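You operate a simulated robot arm through the tools that you are given. There is no shell and no other tool. Be economical: measure what you need, move in short steps, check, and stop when the job is done.

You run a simulated robot arm. Do the job below in one go: nothing can be reset, and whatever is moved stays where it is left.

JOB
Switch the bench strip off, plug in the grey lamp base, fit the tall yellow lamp and light it.
Fine: the yellow plug goes in while the strip is off; strip on again; lamp in before the slider goes up to HIGH; leave the other plugs in and the power box dial off. Where these are worked on the way, their far stop is far enough and under half their travel is too little: switch of the bench strip.

Only the result counts: the job must be done as asked and must still hold three seconds after the hand-in. Knocking over, shifting, dropping, spilling or breaking anything else fails it.

ROBOT AND FRAMES
A 7-joint arm with a three-finger gripper, on a carriage that runs on a rail from [-1982, 12] to [498, -3] (x, y) and turns from -146 to 186 degrees about z. Base frame: it is fixed where the carriage stands at the start and does not move with it; the origin is on the floor, on the carriage's upright axis, x ahead of it, y to its left, z up. Units: mm, degrees, N and s.
With the tool pointing down near the work surface it reaches from about 220 to 720 mm from the robot's upright axis, wherever it stands. Its first joint turns from -115.0 to 115.0 degrees. Places, roughly: black plug [500, 600, 900]; dial of the power box [0, 500, 1000]; gold ring of the grey lamp base [600, 500, 900]; orange plug [500, 700, 900]; slider of the grey lamp base [600, 400, 900]; switch of the bench strip [500, 400, 900]; test bench [100, 600, 500]; yellow socket [500, 500, 900]. Payload 2.69 kg.
The tool frame sits at the grasp point between the pads (the TCP): z along the fingers, y along the line on which they close. The tips reach 30 mm beyond it. Largest opening 128 mm; the body of the gripper starts 117 mm behind the TCP.
Orientation is told as [roll, pitch, yaw] about the base's x, y, z axes, in that order, counted from this pose: with the fingers straight down and closing along the base's y, the tool's x points along the base's -x, its y along +y and its z along -z.

CONTROLS
- The arm moves only by the tool move_arm. Its arguments are lists of equal length, an entry for each row: "delta_pos": the shift along the base's x, y, z in units of 150 mm (1.0 is 150 mm), a list of three; "rot": the turn, a rotation vector about the base's x, y, z in units of 120 degrees (1.0 is 120 degrees), a list of three; "hand": the finger opening in mm, from 0 to 128. In form: {"delta_pos": [[x, y, z], ...], "rot": [[wx, wy, wz], ...], "hand": [hand, ...]}. A call has 1 to 20 rows; each row is the pose to reach, as a shift and turn from the pose commanded when the call began. A call with a number of a shift or a turn outside -1 to 1 is refused whole. Rows are played at 5 a second. More than 50 mm and 8.6 degrees between two rows, or a gripper value outside its range, and nothing of the call is played. A pose out of reach is approached as far as the arm can. The call stops where the force on the tool passes 40 N (or 10 N more than at its start, if that is more) or the arm is blocked; 0.2 s more then pass. The fingers move at their own pace and stop on an object; they squeeze with about 41 N. The grip force told is the motor's: it shows also when the fingers shut on nothing. Time passes only in rows, and 0.2 s behind the last, so rows that repeat a pose let the fingers close. It gives the time, the measured TCP pose, the force on the tool (base axes), the opening and the grip force at its end, in the units of the frame above (readings bear some noise), with the torque about the TCP (base axes, N m) and any sound that the robot's microphone picked up.
- Cameras (640 x 400 px; columns grow to the right, rows downward): "scene" is now at [-20.9, 215.9, 1715.5]; the picture's right is [0.75, -0.66, 0.00], its down [-0.60, -0.69, -0.40] and it looks along [0.27, 0.30, -0.91] (base axes); focal length 258 px, centre (320, 200). "wrist" rides on the gripper at [58, 54, -131] in the tool frame; the picture's right is [-0.68, 0.74, 0.00], its down [-0.62, -0.57, -0.55] and it looks along [-0.40, -0.37, 0.84] (tool axes); focal length 234 px, centre (320, 200). There is no depth. A picture from a camera that has moved, and an enlarged one, comes with that camera's place and axes in the base frame and with its lens.
- grab_frame(camera): a new picture of that camera. It takes no simulated time.
- lift_body(by): slides the trunk up (or, below 0, down) by that many mm; the arm and the scene camera ride with it, the base frame stays. It gives what a move gives, with no picture.
- base_move(legs): drives the robot by 1 to 6 legs, each [ahead, left, turn to the left] in mm, mm and degrees, along the robot's own axes; the way and the turn of a leg run together, so that a leg with both is an arc; at most 1500 mm and 180 degrees a leg. The arm and the cameras ride along, it lands a little off, and it stops where it bumps. It keeps to its track: a leg is cut to what the track allows. It gives what a move gives.
- aim_head(pan, tilt): turns the head with the scene camera to pan (to the left, within 155 degrees either way) and tilt (down, from -29 to 69), counted from straight ahead of the robot. It gives what a move gives.
- inspect(camera, box): a new picture of the part [left, top, right, bottom] of that camera's present view, enlarged. It takes no simulated time.
- close_job(): hands the job in; it is judged then, once.

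Go step by step. Nothing tells you exact positions but the pictures and the camera data: compare them with the known pose of the tool, close in by small moves and look again before you grip or let go. The budget is 120 turns and 90 pictures, counting those below and the enlarged ones. Unless the task says otherwise, let go and move clear before handing in, and close with one line.

The tools are called after "Emit:" by a JSON object that holds its "fn" and its "kwargs". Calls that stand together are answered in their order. move_arm: Moves the arm, as the interface text tells. Its arguments: {"type":"object","properties":{"delta_pos":{"type":"array","items":{"type":"array","items":{"type":"number"}}},"rot":{"type":"array","items":{"type":"array","items":{"type":"number"}}},"hand":{"type":"array","items":{"type":"number"}}},"required":["delta_pos","rot","hand"]} The other tools are called the same way: lift_body (by) slides the trunk up or down; base_move (legs) drives the base; aim_head (pan, tilt) turns the head that bears the scene camera; grab_frame (camera) takes a picture; inspect (camera, box) takes an enlarged picture of a part of a camera's view; close_job () hands the job in.

At the start:

```text
clock: 0.0
ee_pos: [344.5, 325.9, 1193.7]
tcp_rot: [0.0, -0.1, 0.0]
contact_force: [0.1, 0.6, -0.3]
ft_torque: [-0.02, 0.01, 0.0]
gripper_width: 128.0
gripper_force: 0.1
trunk travel left (down, up): [-900.0, 90.0]
robot x, y, heading: [-1.0, 0.6, -0.1]
head pan, tilt: [48.9, 66.1]
```

scene: 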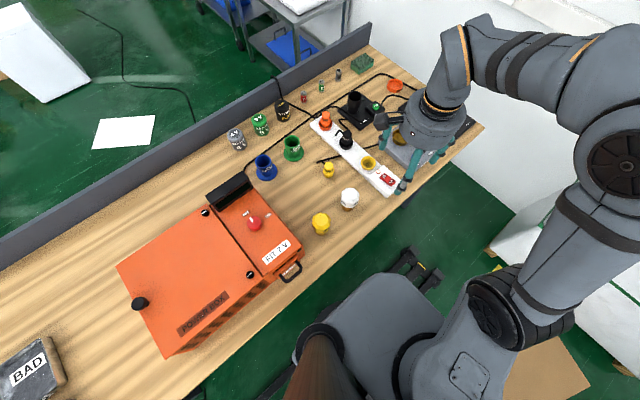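
wrist: 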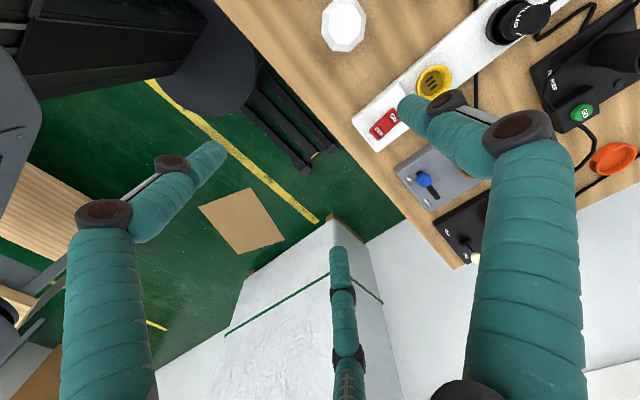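

I see the bench with the white strip, a yellow plug, lamps, and the grey lamp base partly hidden by the gripper. I'll look closer at the strip region first.

Emit:
{"fn": "inspect", "kwargs": {"camera": "scene", "box": [290, 60, 490, 250]}}

Emit:
{"fn": "inspect", "kwargs": {"camera": "wrist", "box": [320, 0, 640, 270]}}

```text
2.11 times, centred on (390, 155) of scene
camera zoom: at [-20.9, 215.9, 1715.5], right [0.75, -0.66, 0.0], down [-0.6, -0.69, -0.4], along [0.27, 0.3, -0.91], focal length 544 px, centre (173, 295)
```

zoom: 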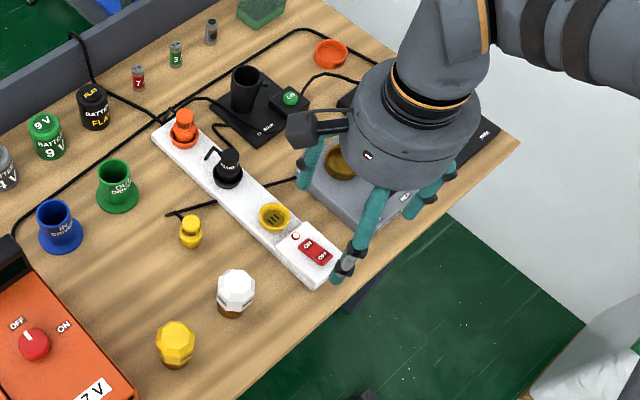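

```text
1.48 times, centred on (480, 135) of wrist
camera zoom: at [285.2, 378.4, 1323.2], right [0.68, 0.74, 0.0], down [0.62, -0.57, 0.55], along [0.4, -0.37, -0.84], focal length 347 px, centre (83, 296)
```

zoom: 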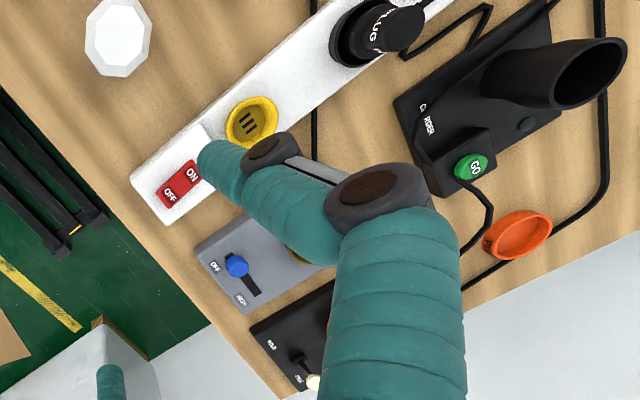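

I'll move the arm aside to see the lamp base and all lamps.

Emit:
{"fn": "move_arm", "kwargs": {"delta_pos": [[0, -0.25, 0.2], [0, -0.5, 0.4], [0, -0.75, 0.6], [0, -1, 0.8]], "rot": [[0, 0, 0], [0, 0, 0], [0, 0, 0], [0, 0, 0]], "hand": [128, 128, 128, 128]}}

Emit:
{"fn": "grab_frame", "kwargs": {"camera": "scene"}}

```text
clock: 1.0
ee_pos: [342.7, 172.9, 1311.9]
tcp_rot: [0.1, 0.0, 0.0]
contact_force: [-0.7, -0.3, -0.2]
ft_torque: [0.06, -0.01, 0.0]
gripper_width: 127.8
gripper_force: 0.2
trunk travel left (down, up): [-900.0, 90.0]
robot x, y, heading: [1.7, -0.1, -0.2]
head pan, tilt: [48.9, 66.1]
```

```text
85 pictures are left
camera scene: at [-21.5, 213.2, 1715.9], right [0.75, -0.66, 0.0], down [-0.6, -0.69, -0.41], along [0.27, 0.31, -0.91], focal length 258 px, centre (320, 200)
```

scene: 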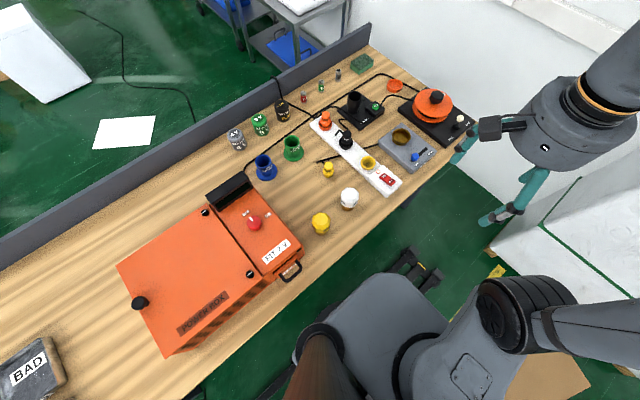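

Emit:
{"fn": "inspect", "kwargs": {"camera": "scene", "box": [360, 70, 480, 200]}}

Emit:
{"fn": "inspect", "kwargs": {"camera": "scene", "box": [290, 130, 410, 250]}}

```text
3.08 times, centred on (420, 135) of scene
camera zoom: at [-21.5, 213.2, 1715.9], right [0.75, -0.66, 0.0], down [-0.6, -0.69, -0.41], along [0.27, 0.31, -0.91], focal length 795 px, centre (12, 400)
```

zoom: 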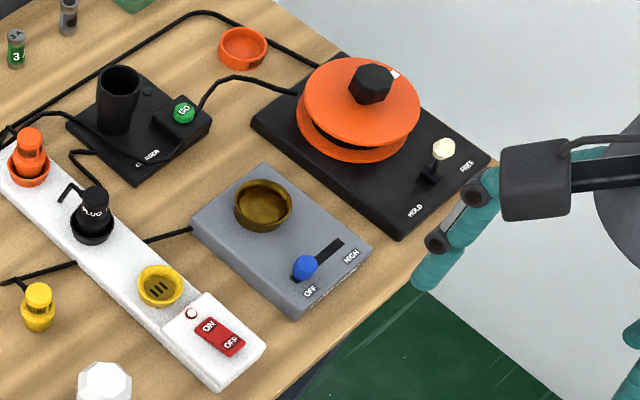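

```text
3.33 times, centred on (350, 190) of scene
camera zoom: at [-21.5, 213.2, 1715.9], right [0.75, -0.66, 0.0], down [-0.6, -0.69, -0.41], along [0.27, 0.31, -0.91], focal length 861 px, centre (220, 233)
```

zoom: 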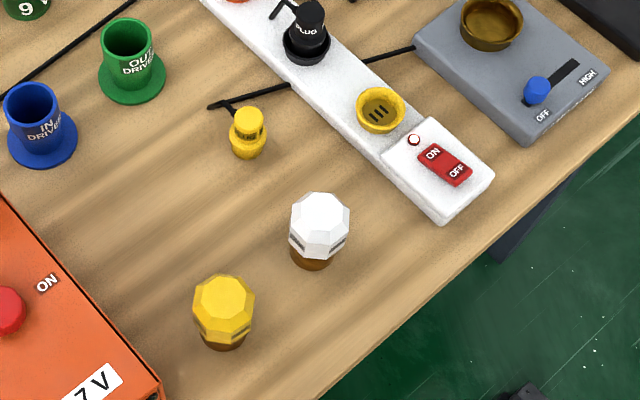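

Everything is identified: the strip's red rocker, yellow socket, yellow plug, yellow lamp, grey base with gold ring and blue slider. I'll bring the arm in over the bench side and drive along the rail so all is in reach.

Emit:
{"fn": "move_arm", "kwargs": {"delta_pos": [[-0.2, 0.2, 0], [-0.4, 0.4, 0], [-0.6, 0.6, 0], [-0.8, 0.8, 0], [-0.9, 1, 0]], "rot": [[0, 0, 0], [0, 0, 0], [0, 0, 0], [0, 0, 0], [0, 0, 0]], "hand": [128, 128, 128, 128, 128]}}

Emit:
{"fn": "base_move", "kwargs": {"legs": [[250, 0, 0]]}}

Emit:
{"fn": "grab_frame", "kwargs": {"camera": "scene"}}

Emit:
{"fn": "grab_frame", "kwargs": {"camera": "wrist"}}

```text
clock: 2.2
ee_pos: [210.2, 328.1, 1312.7]
tcp_rot: [-0.1, 0.1, 0.0]
contact_force: [0.2, 0.4, 0.4]
ft_torque: [-0.05, 0.02, 0.05]
gripper_width: 128.1
gripper_force: 0.0
trunk travel left (down, up): [-900.0, 90.0]
robot x, y, heading: [1.1, 1.2, -0.2]
head pan, tilt: [48.9, 66.1]
```

```text
clock: 4.0
ee_pos: [458.0, 324.1, 1312.6]
tcp_rot: [0.0, 0.1, -0.2]
contact_force: [-1.0, -0.9, -0.2]
ft_torque: [-0.03, 0.0, 0.0]
gripper_width: 128.1
gripper_force: 0.0
trunk travel left (down, up): [-900.0, 90.0]
robot x, y, heading: [245.6, -2.4, -0.3]
head pan, tilt: [48.9, 66.1]
```

```text
82 pictures are left
camera scene: at [225.9, 214.5, 1715.5], right [0.75, -0.66, 0.0], down [-0.6, -0.69, -0.4], along [0.27, 0.3, -0.91], focal length 258 px, centre (320, 200)
```

scene: 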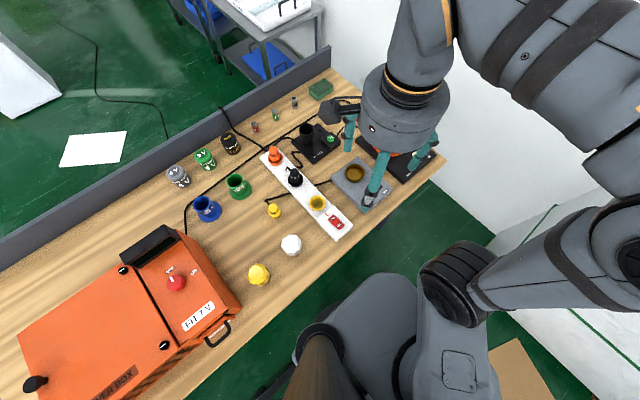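

```text
81 pictures are left
camera wrist: at [399.0, 376.9, 1443.6], right [0.68, 0.73, 0.0], down [0.61, -0.57, 0.55], along [0.4, -0.37, -0.84], focal length 234 px, centre (320, 200)
```

wrist: 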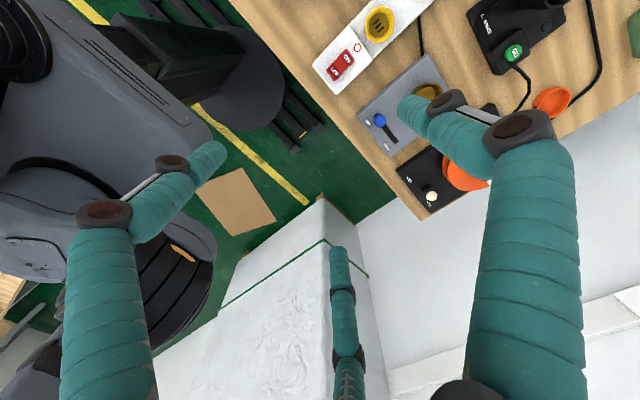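

Stereo puts the rocker at about (455, 388, 898), OFF half at y≈370. I'll descend above the OFF half with fingers closed.

Emit:
{"fn": "move_arm", "kwargs": {"delta_pos": [[0, 0.1, -0.3], [0, 0.2, -0.6], [-0.01, 0.29, -1]], "rot": [[0, 0, 0], [0, 0, 0], [0, 0, 0]], "hand": [0, 0, 0]}}

Emit:
{"fn": "move_arm", "kwargs": {"delta_pos": [[0, 0, -0.3], [0, 0, -0.6], [0, 0, -0.9], [0, 0, -1]], "rot": [[0, 0, 0], [0, 0, 0], [0, 0, 0], [0, 0, 0]], "hand": [0, 0, 0, 0]}}

Emit:
{"fn": "grab_frame", "kwargs": {"camera": "wrist"}}

Emit:
{"fn": "grab_frame", "kwargs": {"camera": "scene"}}

```text
refused: row 3 steps farther than a row can; nothing moved
```

```text
clock: 5.0
ee_pos: [457.5, 323.2, 1162.2]
tcp_rot: [0.0, 0.1, -0.4]
contact_force: [0.0, -0.6, 0.2]
ft_torque: [0.03, -0.03, -0.02]
gripper_width: 55.6
gripper_force: 1.4
trunk travel left (down, up): [-900.0, 90.0]
robot x, y, heading: [244.6, -3.2, -0.4]
head pan, tilt: [48.9, 66.1]
```

```text
80 pictures are left
camera wrist: at [400.0, 376.5, 1292.7], right [0.68, 0.73, 0.0], down [0.61, -0.57, 0.55], along [0.4, -0.37, -0.84], focal length 234 px, centre (320, 200)
```

wrist: 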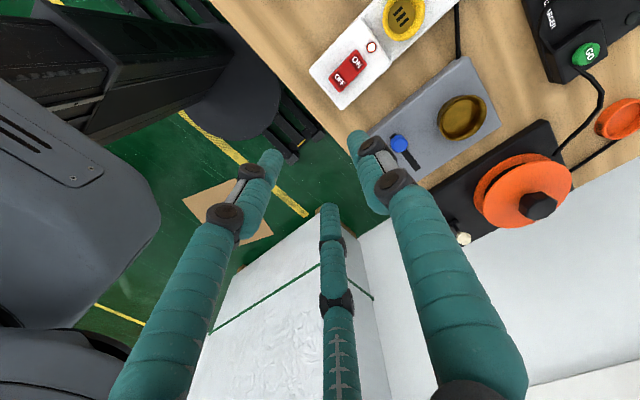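

```text
79 pictures are left
camera scene: at [226.0, 214.1, 1715.6], right [0.75, -0.66, 0.0], down [-0.6, -0.69, -0.4], along [0.27, 0.3, -0.91], focal length 258 px, centre (320, 200)
```

scene: 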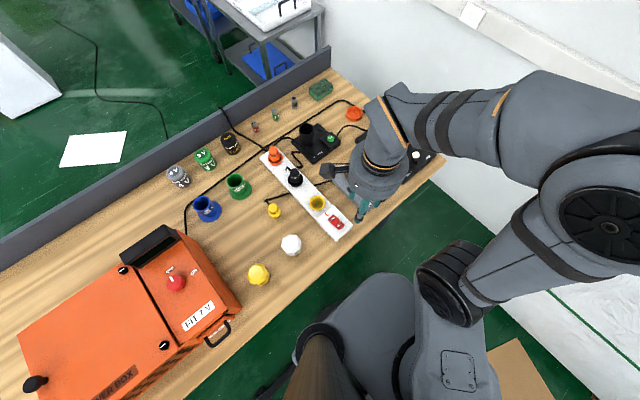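

The wrist view agrees: OFF half near (450, 370). Descending above it.

Emit:
{"fn": "move_arm", "kwargs": {"delta_pos": [[-0.01, 0.15, -0.25], [-0.03, 0.3, -0.5], [-0.043, 0.3, -0.75], [-0.043, 0.3, -1]], "rot": [[0, 0, 0], [0, 0, 0], [0, 0, 0], [0, 0, 0]], "hand": [0, 0, 0, 0]}}

Emit:
{"fn": "grab_frame", "kwargs": {"camera": "wrist"}}

Emit:
{"fn": "inspect", "kwargs": {"camera": "scene", "box": [250, 120, 410, 250]}}

```text
clock: 6.0
ee_pos: [451.0, 368.4, 1014.5]
tcp_rot: [0.0, 0.0, -0.3]
contact_force: [-0.1, 0.0, -0.4]
ft_torque: [-0.02, 0.03, 0.04]
gripper_width: 2.2
gripper_force: 17.4
trunk travel left (down, up): [-900.0, 90.0]
robot x, y, heading: [246.6, 0.1, -0.3]
head pan, tilt: [48.9, 66.1]
```

```text
78 pictures are left
camera wrist: at [392.3, 421.3, 1143.4], right [0.68, 0.73, 0.0], down [0.61, -0.57, 0.55], along [0.4, -0.37, -0.84], focal length 234 px, centre (320, 200)
```

wrist: 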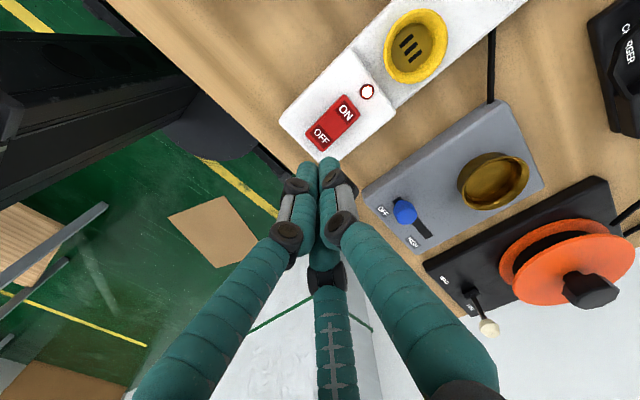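

```text
3.08 times, centred on (330, 185) of scene
camera zoom: at [226.4, 216.0, 1715.4], right [0.75, -0.66, 0.0], down [-0.6, -0.69, -0.4], along [0.27, 0.3, -0.91], focal length 795 px, centre (289, 246)
```

zoom: 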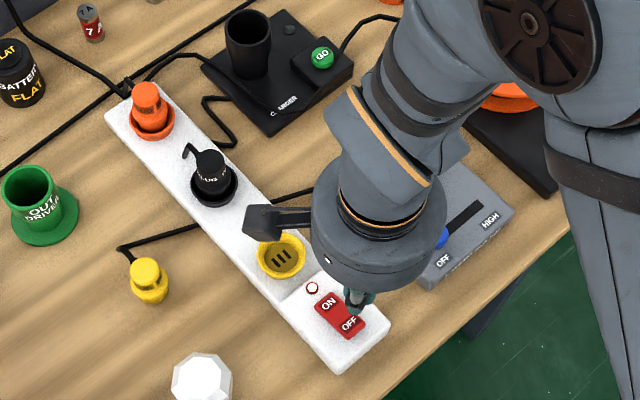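

Tips are above the OFF half. Press down slowly; the move stops on force.

Emit:
{"fn": "move_arm", "kwargs": {"delta_pos": [[-0.02, -0.013, -0.2], [-0.02, -0.013, -0.4], [-0.02, -0.013, -0.5], [-0.02, -0.013, -0.54], [-0.02, -0.013, -0.57], [-0.02, -0.013, -0.6]], "rot": [[0, 0, 0], [0, 0, 0], [0, 0, 0], [0, 0, 0], [0, 0, 0], [0, 0, 0]], "hand": [0, 0, 0, 0, 0, 0]}}

Emit:
{"fn": "grab_frame", "kwargs": {"camera": "wrist"}}

```text
clock: 7.3
ee_pos: [447.9, 365.3, 929.7]
tcp_rot: [0.4, 0.0, -0.5]
contact_force: [0.9, -10.2, 40.2]
ft_torque: [0.39, -0.12, 0.31]
gripper_width: 2.4
gripper_force: 31.4
trunk travel left (down, up): [-900.0, 90.0]
robot x, y, heading: [247.3, 0.2, -0.3]
head pan, tilt: [48.9, 66.1]
stopped in row 6: the force on the tool passed its limit at 50 N (the readings are from after the stop); the commanded pose is now the measured one
```

```text
76 pictures are left
camera wrist: at [389.0, 417.6, 1061.0], right [0.68, 0.73, 0.01], down [0.61, -0.57, 0.55], along [0.4, -0.37, -0.84], focal length 234 px, centre (320, 200)
```

wrist: 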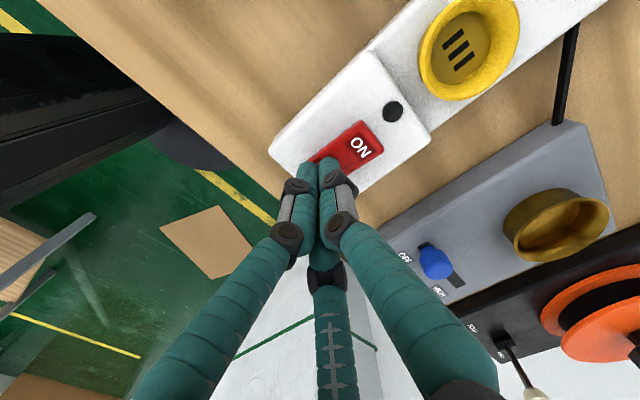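

The indicator went dark, so the strip is off. Raise and go look at the yellow plug near (328, 567, 908).

Emit:
{"fn": "move_arm", "kwargs": {"delta_pos": [[0, 0, 0.25], [0, 0, 0.5], [0, 0, 0.75], [0, 0, 1]], "rot": [[0, 0, 0], [0, 0, 0], [0, 0, 0], [0, 0, 0]], "hand": [0, 0, 30, 70]}}

Emit:
{"fn": "move_arm", "kwargs": {"delta_pos": [[-0.18, 0.25, 0], [-0.36, 0.5, 0], [-0.54, 0.75, 0], [-0.72, 1, 0]], "rot": [[0, 0, 0], [0, 0, 0], [0, 0, 0], [0, 0, 0]], "hand": [70, 70, 70, 70]}}

Emit:
{"fn": "grab_frame", "kwargs": {"camera": "wrist"}}

Emit:
{"fn": "inspect", "kwargs": {"camera": "scene", "box": [250, 120, 410, 250]}}

```text
clock: 8.3
ee_pos: [446.0, 368.9, 1076.6]
tcp_rot: [0.2, -0.1, -0.2]
contact_force: [-0.3, 1.0, 1.1]
ft_torque: [0.01, -0.03, 0.02]
gripper_width: 41.6
gripper_force: 0.0
trunk travel left (down, up): [-900.0, 90.0]
robot x, y, heading: [247.6, -1.0, -0.0]
head pan, tilt: [48.9, 66.1]
```

```text
clock: 9.3
ee_pos: [338.1, 520.2, 1077.3]
tcp_rot: [0.2, 0.0, -0.3]
contact_force: [0.1, -0.2, 0.0]
ft_torque: [-0.04, -0.05, -0.01]
gripper_width: 69.9
gripper_force: 0.0
trunk travel left (down, up): [-900.0, 90.0]
robot x, y, heading: [244.5, 0.7, 0.1]
head pan, tilt: [48.9, 66.1]
```

```text
75 pictures are left
camera wrist: at [278.9, 573.0, 1207.6], right [0.68, 0.73, 0.0], down [0.61, -0.57, 0.55], along [0.4, -0.37, -0.84], focal length 234 px, centre (320, 200)
```

wrist: 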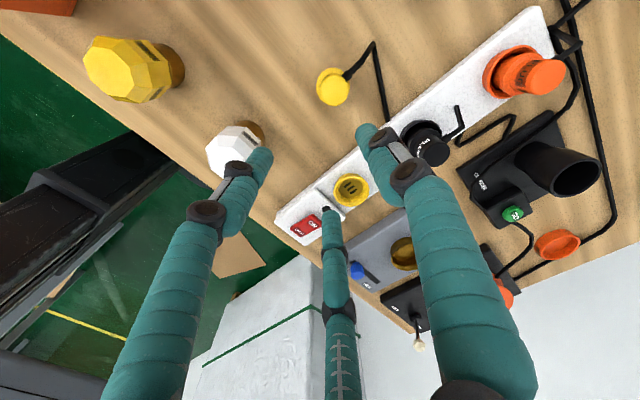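

```text
3.08 times, centred on (330, 185) of scene
camera zoom: at [224.2, 216.2, 1715.3], right [0.75, -0.66, 0.0], down [-0.6, -0.69, -0.4], along [0.27, 0.3, -0.91], focal length 795 px, centre (289, 246)
```

zoom: 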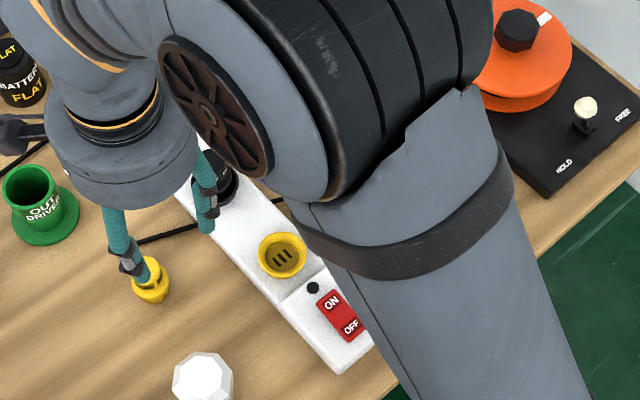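

The plug's cord leaves toward +y, so I'll turn the gripper 90° to close along x, with the camera then looking from the robot side.

Emit:
{"fn": "move_arm", "kwargs": {"delta_pos": [[0, 0, 0], [0, 0, 0], [0, 0, 0], [0, 0, 0], [-0.02, 0, 0], [-0.03, 0, 0], [-0.05, 0, 0], [-0.07, 0, 0], [-0.1, 0, 0], [-0.1, 0, 0], [-0.1, 0, 0]], "rot": [[0, 0, 0.068], [0, 0, 0.136], [0, 0, 0.204], [0, 0, 0.272], [0, 0, 0.34], [0, 0, 0.408], [0, 0, 0.476], [0, 0, 0.544], [0, 0, 0.612], [0, 0, 0.68], [0, 0, 0.75]], "hand": [70, 70, 70, 70, 70, 70, 70, 70, 70, 70, 70]}}

Emit:
{"fn": "grab_frame", "kwargs": {"camera": "wrist"}}

```text
clock: 11.7
ee_pos: [325.1, 519.2, 1077.7]
tcp_rot: [0.4, 0.0, 89.9]
contact_force: [-0.1, -0.1, -0.5]
ft_torque: [-0.01, 0.0, 0.01]
gripper_width: 70.4
gripper_force: 0.0
trunk travel left (down, up): [-900.0, 90.0]
robot x, y, heading: [246.7, -2.6, -0.2]
head pan, tilt: [48.9, 66.1]
```

```text
73 pictures are left
camera wrist: at [271.5, 459.5, 1208.2], right [-0.73, 0.68, 0.0], down [0.57, 0.61, 0.55], along [0.37, 0.4, -0.84], focal length 234 px, centre (320, 200)
```

wrist: 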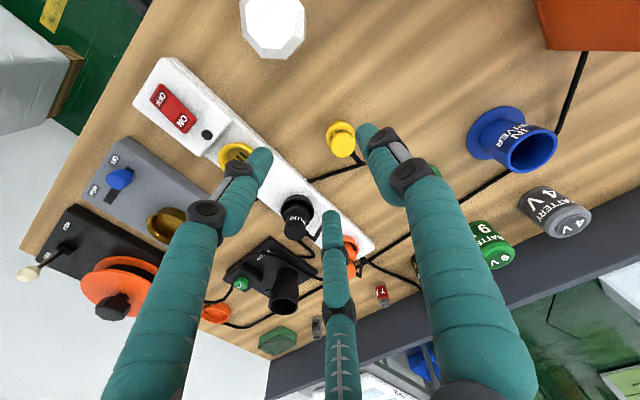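

Estimates of the plug centre about (319, 554). I'll shift there and come down to tips at z≈950, then look.

Emit:
{"fn": "move_arm", "kwargs": {"delta_pos": [[-0.02, 0.11, -0.2], [-0.04, 0.23, -0.4], [-0.04, 0.23, -0.64]], "rot": [[0, 0, 0], [0, 0, 0], [0, 0, 0]], "hand": [70, 70, 70]}}

Emit:
{"fn": "grab_frame", "kwargs": {"camera": "wrist"}}

Emit:
{"fn": "inspect", "kwargs": {"camera": "scene", "box": [220, 140, 340, 260]}}

```text
clock: 12.5
ee_pos: [319.2, 552.8, 980.6]
tcp_rot: [0.3, 0.0, 89.7]
contact_force: [0.5, 0.1, -0.3]
ft_torque: [0.01, -0.02, -0.01]
gripper_width: 70.1
gripper_force: 0.1
trunk travel left (down, up): [-900.0, 90.0]
robot x, y, heading: [243.0, -0.2, -0.2]
head pan, tilt: [48.9, 66.1]
```

```text
72 pictures are left
camera wrist: at [265.7, 493.0, 1112.3], right [-0.73, 0.68, 0.0], down [0.57, 0.61, 0.55], along [0.37, 0.4, -0.84], focal length 234 px, centre (320, 200)
```

wrist: 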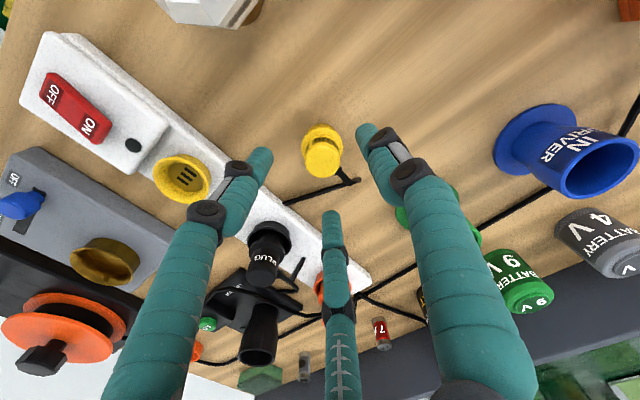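

```text
3.33 times, centred on (280, 200) of scene
camera zoom: at [226.5, 215.1, 1715.5], right [0.75, -0.66, 0.0], down [-0.6, -0.69, -0.4], along [0.27, 0.3, -0.91], focal length 861 px, centre (453, 200)
```

zoom: 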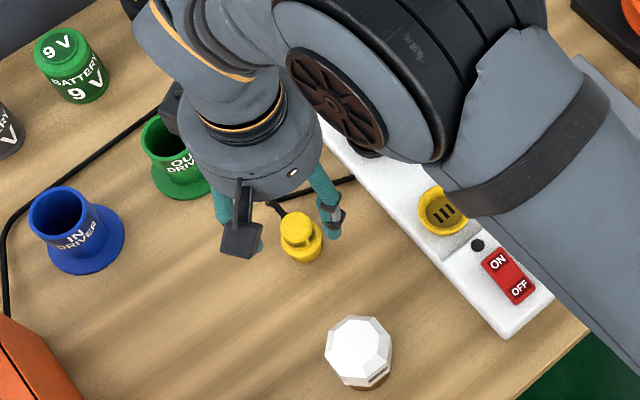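

The hand is visibly a three-finger type whose tips centre on the TCP; the gap between fingers is toward the cord. Let me zoom on the plug.

Emit:
{"fn": "inspect", "kwargs": {"camera": "wrist", "box": [260, 100, 390, 220]}}

Emit:
{"fn": "inspect", "kwargs": {"camera": "wrist", "box": [90, 100, 330, 300]}}

```text
3.33 times, centred on (325, 160) of wrist
camera zoom: at [265.7, 493.0, 1112.3], right [-0.73, 0.68, 0.0], down [0.57, 0.61, 0.55], along [0.37, 0.4, -0.84], focal length 781 px, centre (303, 333)
```

zoom: 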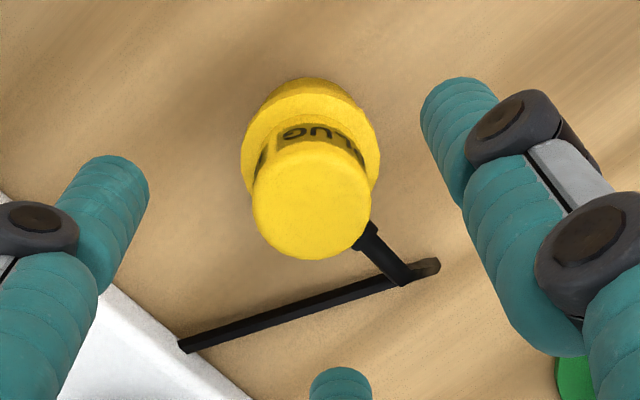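

```text
2.00 times, centred on (210, 200) of wrist
camera zoom: at [265.7, 493.0, 1112.3], right [-0.73, 0.68, 0.0], down [0.57, 0.61, 0.55], along [0.37, 0.4, -0.84], focal length 468 px, centre (540, 200)
```

zoom: 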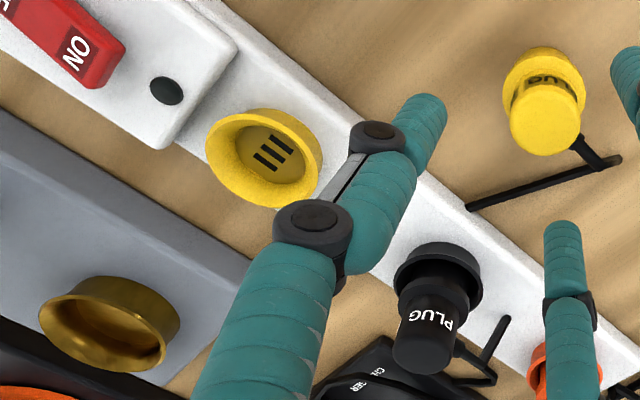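

Cap centre is about (326, 564), top z≈905. Move over and lower so the tips flank the cap.

Emit:
{"fn": "move_arm", "kwargs": {"delta_pos": [[0.047, 0.075, 0], [0.047, 0.075, -0.2], [0.047, 0.075, -0.34]], "rot": [[0, 0, 0], [0, 0, 0], [0, 0, 0]], "hand": [75, 75, 75]}}

Emit:
{"fn": "grab_frame", "kwargs": {"camera": "wrist"}}

Emit:
{"fn": "inspect", "kwargs": {"camera": "scene", "box": [240, 170, 320, 250]}}

```text
clock: 13.3
ee_pos: [327.3, 562.1, 931.2]
tcp_rot: [0.4, 0.0, 89.8]
contact_force: [0.0, 0.7, 0.3]
ft_torque: [-0.04, 0.0, 0.04]
gripper_width: 75.0
gripper_force: 0.1
trunk travel left (down, up): [-900.0, 90.0]
robot x, y, heading: [244.4, -1.1, -0.1]
head pan, tilt: [48.9, 66.1]
```

```text
68 pictures are left
camera wrist: at [273.5, 503.1, 1060.9], right [-0.73, 0.68, 0.0], down [0.57, 0.61, 0.55], along [0.37, 0.4, -0.84], focal length 234 px, centre (320, 200)
```

wrist: 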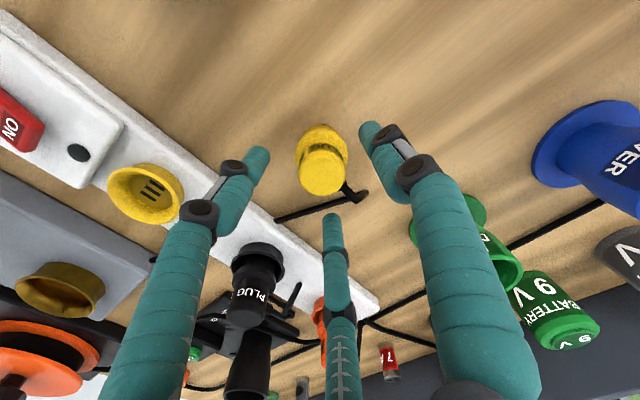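

```text
5.00 times, centred on (280, 210) of scene
camera zoom: at [226.1, 214.8, 1715.5], right [0.75, -0.66, 0.0], down [-0.6, -0.69, -0.4], along [0.27, 0.3, -0.91], focal length 1291 px, centre (520, 150)
```

zoom: 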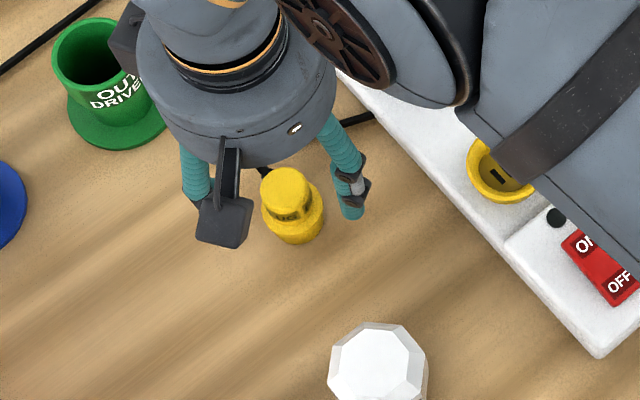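

Aligned: cap top z≈905, collar z≈857. Lower 37 mm and close on the cap.

Emit:
{"fn": "move_arm", "kwargs": {"delta_pos": [[-0.008, 0.01, -0.13], [-0.008, 0.01, -0.245], [-0.008, 0.01, -0.245], [-0.008, 0.01, -0.245], [-0.008, 0.01, -0.245], [-0.008, 0.01, -0.245], [-0.008, 0.01, -0.245]], "rot": [[0, 0, 0], [0, 0, 0], [0, 0, 0], [0, 0, 0], [0, 0, 0], [0, 0, 0], [0, 0, 0]], "hand": [75, 75, 20, 20, 20, 20, 20]}}

Emit:
{"fn": "grab_frame", "kwargs": {"camera": "wrist"}}

```text
clock: 14.9
ee_pos: [326.5, 564.4, 895.7]
tcp_rot: [0.3, -0.1, 89.6]
contact_force: [-0.2, 0.2, 0.1]
ft_torque: [-0.01, 0.01, 0.02]
gripper_width: 44.7
gripper_force: 40.7
trunk travel left (down, up): [-900.0, 90.0]
robot x, y, heading: [245.3, -0.3, -0.1]
head pan, tilt: [48.9, 66.1]
```

```text
66 pictures are left
camera wrist: at [272.6, 505.1, 1025.0], right [-0.73, 0.68, 0.0], down [0.57, 0.61, 0.55], along [0.37, 0.4, -0.84], focal length 234 px, centre (320, 200)
```

wrist: 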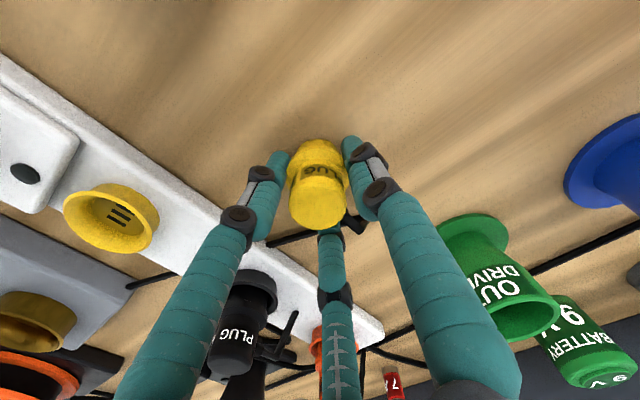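

Plug gripped. Lift it 105 mm then carry above the yellow socket, estimated at (450, 481).

Emit:
{"fn": "move_arm", "kwargs": {"delta_pos": [[0, 0, 0.23], [0, 0, 0.46], [0, 0, 0.7], [0.2, -0.14, 0.7], [0.4, -0.28, 0.7], [0.6, -0.4, 0.7], [0.82, -0.555, 0.7], [0.82, -0.555, 0.7]], "rot": [[0, 0, 0], [0, 0, 0], [0, 0, 0], [0, 0, 0], [0, 0, 0], [0, 0, 0], [0, 0, 0], [0, 0, 0]], "hand": [20, 20, 20, 20, 20, 20, 20, 20]}}

Emit:
{"fn": "grab_frame", "kwargs": {"camera": "wrist"}}

Emit:
{"fn": "inspect", "kwargs": {"camera": "scene", "box": [250, 130, 370, 250]}}

```text
clock: 16.7
ee_pos: [445.7, 481.5, 999.0]
tcp_rot: [0.3, 0.1, 89.8]
contact_force: [0.3, -0.5, 0.3]
ft_torque: [0.01, 0.0, 0.01]
gripper_width: 20.0
gripper_force: 0.1
trunk travel left (down, up): [-900.0, 90.0]
robot x, y, heading: [239.7, -1.7, -0.1]
head pan, tilt: [48.9, 66.1]
```

```text
65 pictures are left
camera wrist: at [392.4, 423.0, 1129.8], right [-0.73, 0.68, 0.0], down [0.57, 0.61, 0.55], along [0.37, 0.4, -0.84], focal length 234 px, centre (320, 200)
```

wrist: 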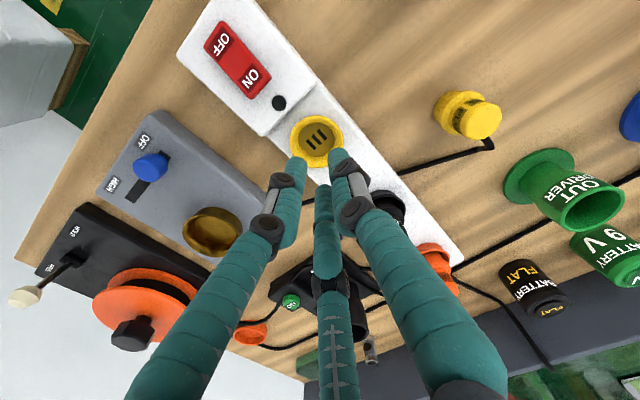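

```text
3.33 times, centred on (310, 190) of scene
camera zoom: at [224.2, 215.7, 1715.4], right [0.75, -0.66, 0.0], down [-0.6, -0.69, -0.4], along [0.27, 0.3, -0.91], focal length 861 px, centre (353, 233)
```

zoom: 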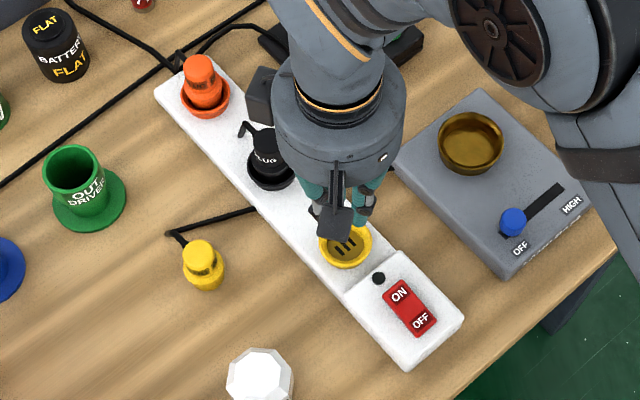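

The plug slipped out on lifting (still upright, in place): the tips only pinched the collar's edge. Let me view its shape.

Emit:
{"fn": "inspect", "kwargs": {"camera": "wrist", "box": [420, 60, 520, 170]}}

Emit:
{"fn": "inspect", "kwargs": {"camera": "scene", "box": [250, 140, 310, 240]}}

```text
3.64 times, centred on (470, 115) of wrist
camera zoom: at [392.4, 423.0, 1129.8], right [-0.73, 0.68, 0.0], down [0.57, 0.61, 0.55], along [0.37, 0.4, -0.84], focal length 852 px, centre (-226, 509)
```

zoom: 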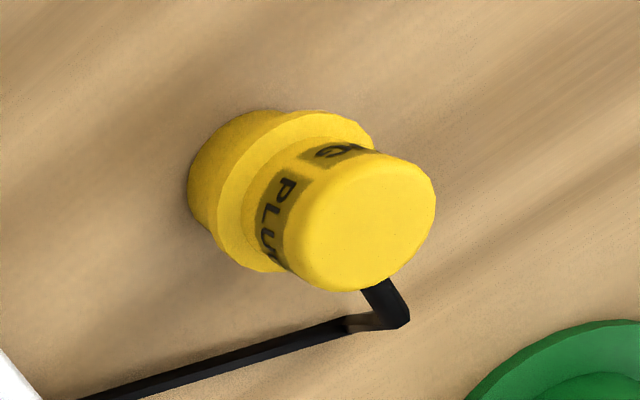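

```text
4.00 times, centred on (280, 190) of scene
camera zoom: at [224.2, 215.7, 1715.4], right [0.75, -0.66, 0.0], down [-0.6, -0.69, -0.4], along [0.27, 0.3, -0.91], focal length 1033 px, centre (480, 240)
```

zoom: 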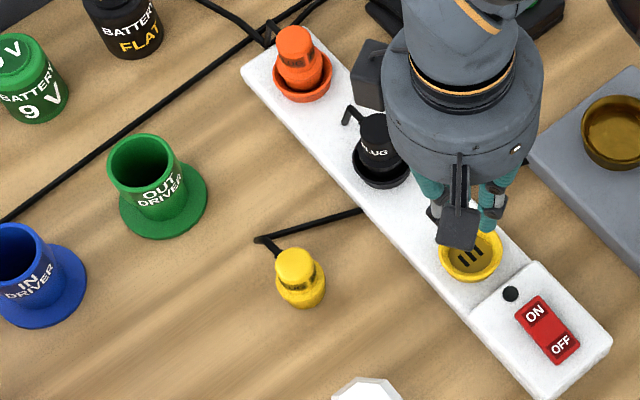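

The plug has a narrower cap (z≈868–905) above a flange. I'll regrip a bit higher on the cap alone; return above and check.

Emit:
{"fn": "move_arm", "kwargs": {"delta_pos": [[-0.2, 0.14, 0], [-0.4, 0.28, 0], [-0.6, 0.41, 0], [-0.8, 0.553, 0], [-0.8, 0.553, -0.3], [-0.8, 0.553, -0.4]], "rot": [[0, 0, 0], [0, 0, 0], [0, 0, 0], [0, 0, 0], [0, 0, 0], [0, 0, 0]], "hand": [20, 50, 75, 75, 75, 75]}}

Emit:
{"fn": "inspect", "kwargs": {"camera": "wrist", "box": [220, 90, 420, 240]}}

```text
clock: 18.1
ee_pos: [328.9, 565.6, 939.7]
tcp_rot: [0.4, -0.1, 89.8]
contact_force: [-0.1, 0.0, 0.2]
ft_torque: [0.02, 0.02, -0.01]
gripper_width: 75.1
gripper_force: 0.1
trunk travel left (down, up): [-900.0, 90.0]
robot x, y, heading: [246.3, -1.5, -0.3]
head pan, tilt: [48.9, 66.1]
```

```text
2.67 times, centred on (320, 165) of wrist
camera zoom: at [274.2, 506.0, 1069.9], right [-0.73, 0.68, 0.0], down [0.57, 0.61, 0.55], along [0.37, 0.4, -0.84], focal length 624 px, centre (320, 293)
```

zoom: 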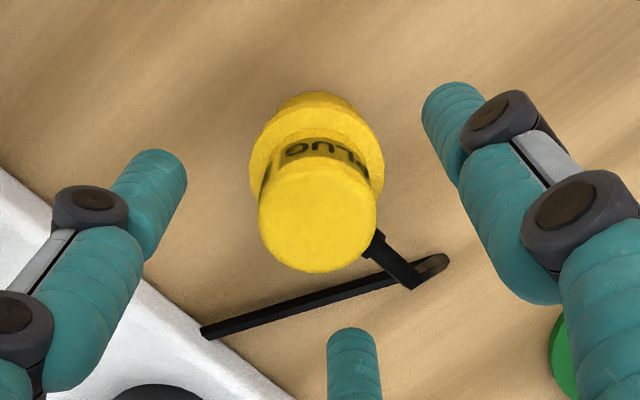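

Aligned. Lower to TCP z≈903 and close on the cap, then lift slightly to test.

Emit:
{"fn": "move_arm", "kwargs": {"delta_pos": [[0, 0, -0.13], [0, 0, -0.24], [0, 0, -0.24], [0, 0, -0.24], [0, 0, -0.24], [0, 0, -0.24], [0, 0, -0.24], [0, 0, -0.24]], "rot": [[0, 0, 0], [0, 0, 0], [0, 0, 0], [0, 0, 0], [0, 0, 0], [0, 0, 0], [0, 0, 0], [0, 0, 0]], "hand": [75, 75, 10, 10, 10, 10, 10, 10]}}

Emit:
{"fn": "move_arm", "kwargs": {"delta_pos": [[0, 0, 0.03], [0, 0, 0.06], [0, 0, 0.1], [0, 0, 0.2]], "rot": [[0, 0, 0], [0, 0, 0], [0, 0, 0], [0, 0, 0]], "hand": [10, 10, 10, 10]}}

Emit:
{"fn": "grab_frame", "kwargs": {"camera": "wrist"}}

```text
clock: 19.9
ee_pos: [328.8, 565.2, 904.0]
tcp_rot: [0.3, 0.0, 89.8]
contact_force: [-0.1, 0.1, -0.2]
ft_torque: [-0.01, -0.01, -0.02]
gripper_width: 42.9
gripper_force: 41.5
trunk travel left (down, up): [-900.0, 90.0]
robot x, y, heading: [245.2, -5.5, -0.1]
head pan, tilt: [48.9, 66.1]
```

```text
clock: 20.9
ee_pos: [327.7, 563.8, 933.7]
tcp_rot: [0.3, 0.0, 89.6]
contact_force: [0.5, 0.1, 0.0]
ft_torque: [0.03, 0.01, 0.01]
gripper_width: 42.7
gripper_force: 40.9
trunk travel left (down, up): [-900.0, 90.0]
robot x, y, heading: [240.9, 0.6, -0.0]
head pan, tilt: [48.9, 66.1]
```

```text
60 pictures are left
camera wrist: at [273.6, 505.2, 1063.6], right [-0.73, 0.68, 0.0], down [0.57, 0.61, 0.55], along [0.37, 0.4, -0.84], focal length 234 px, centre (320, 200)
```

wrist: 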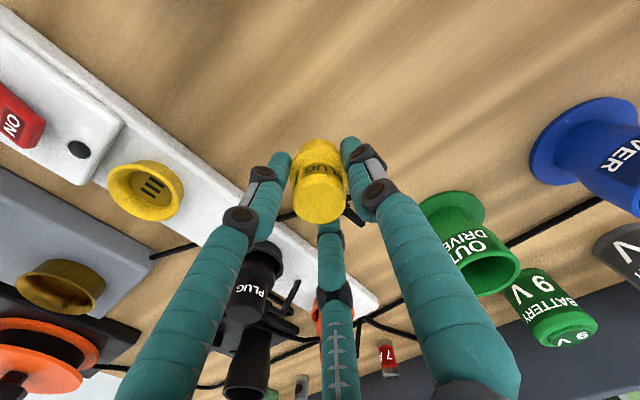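

It lifts now. Raise gently further and carry over slowly.

Emit:
{"fn": "move_arm", "kwargs": {"delta_pos": [[0, 0, 0.1], [0, 0, 0.2], [0, 0, 0.3], [0, 0, 0.4], [0, 0, 0.5], [0, 0, 0.5]], "rot": [[0, 0, 0], [0, 0, 0], [0, 0, 0], [0, 0, 0], [0, 0, 0], [0, 0, 0]], "hand": [10, 10, 10, 10, 10, 10]}}

Emit:
{"fn": "move_arm", "kwargs": {"delta_pos": [[0.08, -0.05, 0], [0.16, -0.11, 0], [0.24, -0.16, 0], [0.32, -0.22, 0], [0.4, -0.27, 0], [0.48, -0.33, 0], [0.56, -0.38, 0], [0.64, -0.44, 0], [0.72, -0.49, 0], [0.8, -0.55, 0], [0.81, -0.55, 0]], "rot": [[0, 0, 0], [0, 0, 0], [0, 0, 0], [0, 0, 0], [0, 0, 0], [0, 0, 0], [0, 0, 0], [0, 0, 0], [0, 0, 0], [0, 0, 0], [0, 0, 0]], "hand": [10, 10, 10, 10, 10, 10, 10, 10, 10, 10, 10]}}

Emit:
{"fn": "grab_frame", "kwargs": {"camera": "wrist"}}

Emit:
{"fn": "inspect", "kwargs": {"camera": "scene", "box": [250, 130, 370, 250]}}

```text
clock: 22.3
ee_pos: [329.9, 565.4, 1008.8]
tcp_rot: [0.3, 0.1, 89.7]
contact_force: [-0.6, -0.4, -0.8]
ft_torque: [-0.01, 0.02, -0.04]
gripper_width: 42.2
gripper_force: 41.0
trunk travel left (down, up): [-900.0, 90.0]
robot x, y, heading: [247.1, 0.5, -0.4]
head pan, tilt: [48.9, 66.1]
```

```text
clock: 24.7
ee_pos: [449.1, 483.8, 1006.6]
tcp_rot: [0.3, 0.1, 89.7]
contact_force: [-0.1, 0.3, 0.0]
ft_torque: [-0.01, -0.03, 0.04]
gripper_width: 41.9
gripper_force: 40.6
trunk travel left (down, up): [-900.0, 90.0]
robot x, y, heading: [247.3, -3.9, -0.1]
head pan, tilt: [48.9, 66.1]
```

```text
59 pictures are left
camera wrist: at [395.9, 424.3, 1138.2], right [-0.73, 0.68, 0.0], down [0.57, 0.61, 0.55], along [0.37, 0.4, -0.84], focal length 234 px, centre (320, 200)
```

wrist: 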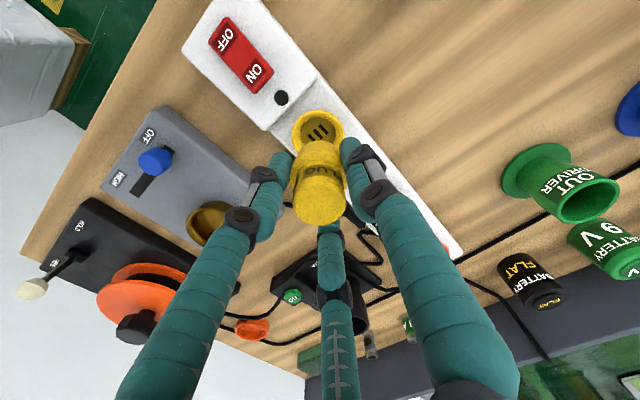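

```text
3.33 times, centred on (310, 190) of scene
camera zoom: at [225.7, 215.0, 1715.5], right [0.75, -0.66, 0.0], down [-0.6, -0.69, -0.4], along [0.27, 0.3, -0.91], focal length 861 px, centre (353, 233)
```

zoom: 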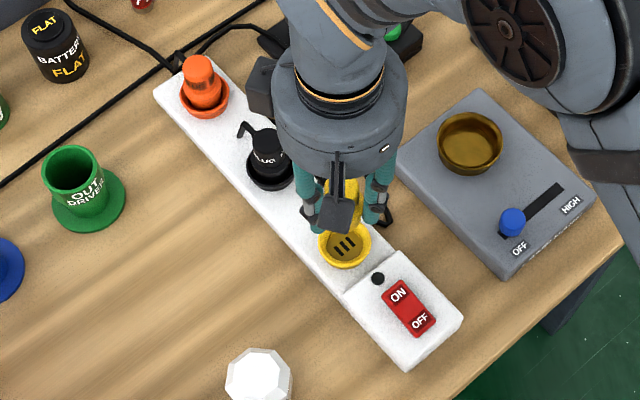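

Almost over the socket. Zoom to fine-tune alignment.

Emit:
{"fn": "inspect", "kwargs": {"camera": "wrist", "box": [260, 90, 380, 240]}}

```text
2.67 times, centred on (320, 165) of wrist
camera zoom: at [395.9, 424.3, 1138.2], right [-0.73, 0.68, 0.0], down [0.57, 0.61, 0.55], along [0.37, 0.4, -0.84], focal length 624 px, centre (320, 293)
```

zoom: 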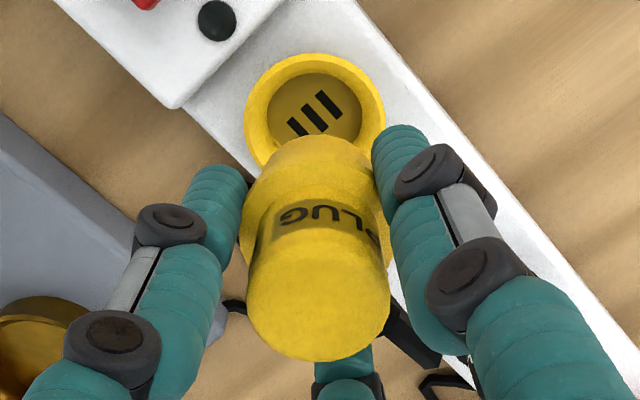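

Offset is under 3 mm. Shift and descend slowly into the socket.

Emit:
{"fn": "move_arm", "kwargs": {"delta_pos": [[-0.004, -0.018, -0.1], [-0.004, -0.018, -0.2], [-0.004, -0.018, -0.24], [-0.004, -0.018, -0.28], [-0.004, -0.018, -0.32]], "rot": [[0, 0, 0], [0, 0, 0], [0, 0, 0], [0, 0, 0], [0, 0, 0]], "hand": [10, 10, 10, 10, 10]}}

Emit:
{"fn": "inspect", "kwargs": {"camera": "wrist", "box": [240, 90, 400, 240]}}

```text
clock: 25.9
ee_pos: [450.4, 480.8, 961.2]
tcp_rot: [0.3, 0.0, 89.7]
contact_force: [-0.5, 0.3, -0.7]
ft_torque: [0.01, -0.01, 0.05]
gripper_width: 41.3
gripper_force: 41.4
trunk travel left (down, up): [-900.0, 90.0]
robot x, y, heading: [248.6, -1.7, -0.2]
head pan, tilt: [48.9, 66.1]
```

```text
2.67 times, centred on (320, 165) of wrist
camera zoom: at [395.5, 421.7, 1090.9], right [-0.73, 0.68, 0.0], down [0.57, 0.61, 0.55], along [0.37, 0.4, -0.84], focal length 624 px, centre (320, 293)
```

zoom: 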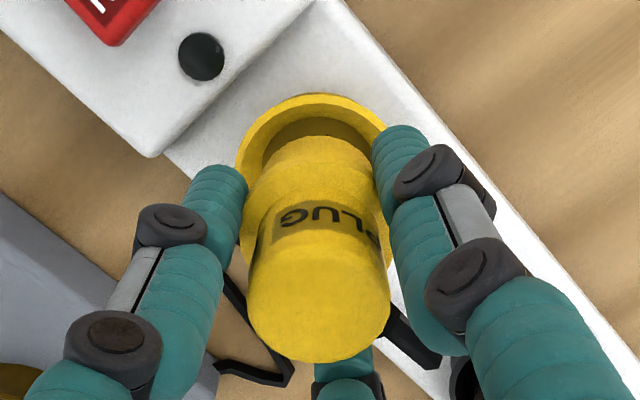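

Column alignment is good. Continue down in small steps.

Emit:
{"fn": "move_arm", "kwargs": {"delta_pos": [[0, 0, -0.025], [0, 0, -0.05], [0, 0, -0.075], [0, 0, -0.1], [0, 0, -0.125], [0, 0, -0.15]], "rot": [[0, 0, 0], [0, 0, 0], [0, 0, 0], [0, 0, 0], [0, 0, 0], [0, 0, 0]], "hand": [10, 10, 10, 10, 10, 10]}}

Emit:
{"fn": "inspect", "kwargs": {"camera": "wrist", "box": [240, 90, 400, 240]}}

```text
clock: 27.3
ee_pos: [449.0, 480.7, 937.4]
tcp_rot: [0.2, 0.1, 89.7]
contact_force: [0.5, 0.4, -0.5]
ft_torque: [-0.02, -0.01, -0.01]
gripper_width: 40.8
gripper_force: 40.7
trunk travel left (down, up): [-900.0, 90.0]
robot x, y, heading: [244.3, -1.4, 0.1]
head pan, tilt: [48.9, 66.1]
```

```text
2.67 times, centred on (320, 165) of wrist
camera zoom: at [395.5, 421.2, 1068.2], right [-0.73, 0.68, 0.0], down [0.57, 0.61, 0.55], along [0.37, 0.4, -0.84], focal length 624 px, centre (320, 293)
```

zoom: 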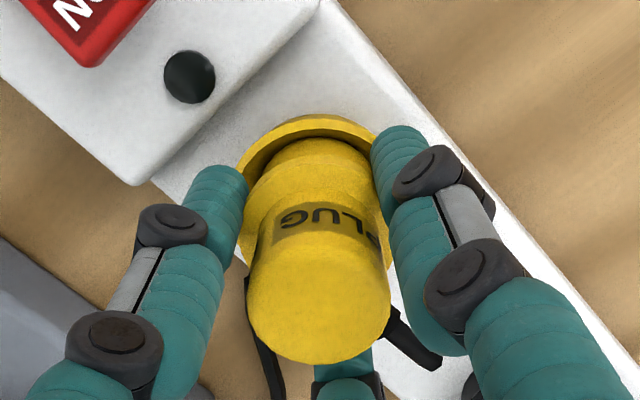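

No contact yet, still centred. Continue down.

Emit:
{"fn": "move_arm", "kwargs": {"delta_pos": [[0, 0, -0.025], [0, 0, -0.05], [0, 0, -0.075], [0, 0, -0.1], [0, 0, -0.125], [0, 0, -0.15], [0, 0, -0.175], [0, 0, -0.2]], "rot": [[0, 0, 0], [0, 0, 0], [0, 0, 0], [0, 0, 0], [0, 0, 0], [0, 0, 0], [0, 0, 0], [0, 0, 0]], "hand": [10, 10, 10, 10, 10, 10, 10, 10]}}

Emit:
{"fn": "inspect", "kwargs": {"camera": "wrist", "box": [240, 90, 400, 240]}}

```text
clock: 28.3
ee_pos: [450.1, 479.8, 929.6]
tcp_rot: [0.3, -0.5, 89.5]
contact_force: [0.0, -7.6, 25.1]
ft_torque: [-0.65, 0.06, -0.03]
gripper_width: 40.5
gripper_force: 41.4
trunk travel left (down, up): [-900.0, 90.0]
robot x, y, heading: [246.6, -3.3, -0.2]
head pan, tilt: [48.9, 66.1]
stopped in row 4: the force on the tool passed its limit at 46 N (the readings are from after the stop); the commanded pose is now the measured one
```

```text
2.67 times, centred on (320, 165) of wrist
camera zoom: at [395.5, 420.9, 1059.1], right [-0.73, 0.68, 0.01], down [0.57, 0.61, 0.55], along [0.37, 0.41, -0.83], focal length 624 px, centre (320, 293)
```

zoom: 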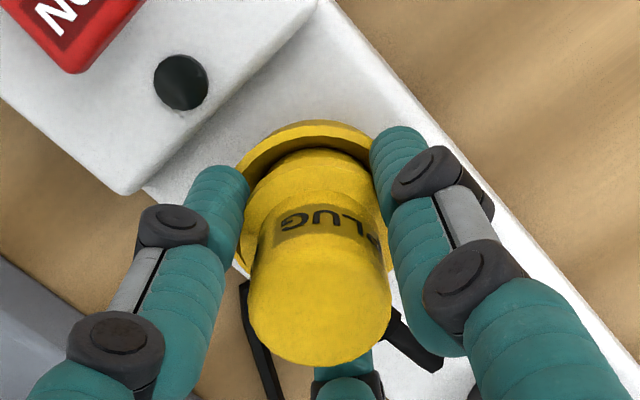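

Contact with a push toward −y: it's catching on the +y side. Back up slightly, shift −3 mm in y and press again.

Emit:
{"fn": "move_arm", "kwargs": {"delta_pos": [[0, 0, 0.03], [0, -0.02, 0.03], [0, -0.022, 0], [0, -0.022, -0.025], [0, -0.022, -0.05], [0, -0.022, -0.075], [0, -0.022, -0.1], [0, -0.022, -0.125]], "rot": [[0, 0.004, 0], [0, 0.004, 0], [0, 0.004, 0], [0, 0.004, 0], [0, 0.004, 0], [0, 0.004, 0], [0, 0.004, 0], [0, 0.004, 0]], "hand": [10, 10, 10, 10, 10, 10, 10, 10]}}

Emit:
{"fn": "inspect", "kwargs": {"camera": "wrist", "box": [240, 90, 400, 240]}}

Emit:
{"fn": "inspect", "kwargs": {"camera": "scene", "box": [250, 130, 370, 250]}}

```text
clock: 29.3
ee_pos: [451.1, 479.3, 929.2]
tcp_rot: [0.7, -1.0, 89.4]
contact_force: [-0.3, -9.8, 30.5]
ft_torque: [-0.91, -0.07, -0.07]
gripper_width: 40.2
gripper_force: 41.3
trunk travel left (down, up): [-900.0, 90.0]
robot x, y, heading: [246.2, -1.5, -0.3]
head pan, tilt: [48.9, 66.1]
stopped in row 5: the force on the tool passed its limit at 47 N (the readings are from after the stop); the commanded pose is now the measured one
```

```text
2.67 times, centred on (320, 165) of wrist
camera zoom: at [397.6, 418.9, 1059.1], right [-0.73, 0.68, 0.02], down [0.58, 0.6, 0.55], along [0.36, 0.41, -0.83], focal length 624 px, centre (320, 293)
```

zoom: 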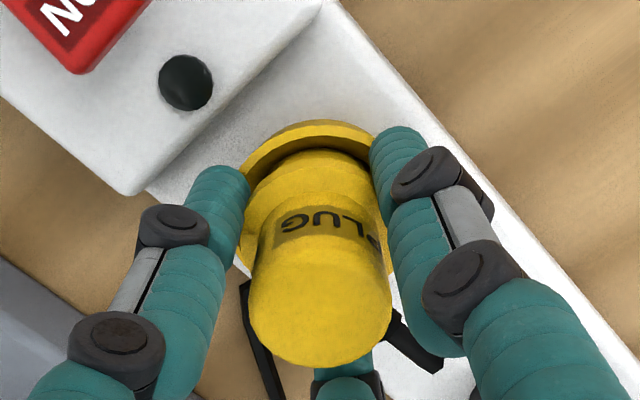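

```text
3.33 times, centred on (310, 190) of scene
camera zoom: at [224.5, 210.1, 1716.5], right [0.75, -0.66, 0.0], down [-0.6, -0.68, -0.41], along [0.27, 0.31, -0.91], focal length 861 px, centre (353, 233)
```

zoom: 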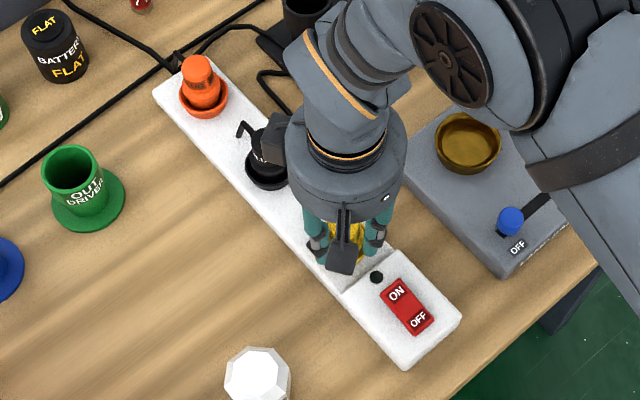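

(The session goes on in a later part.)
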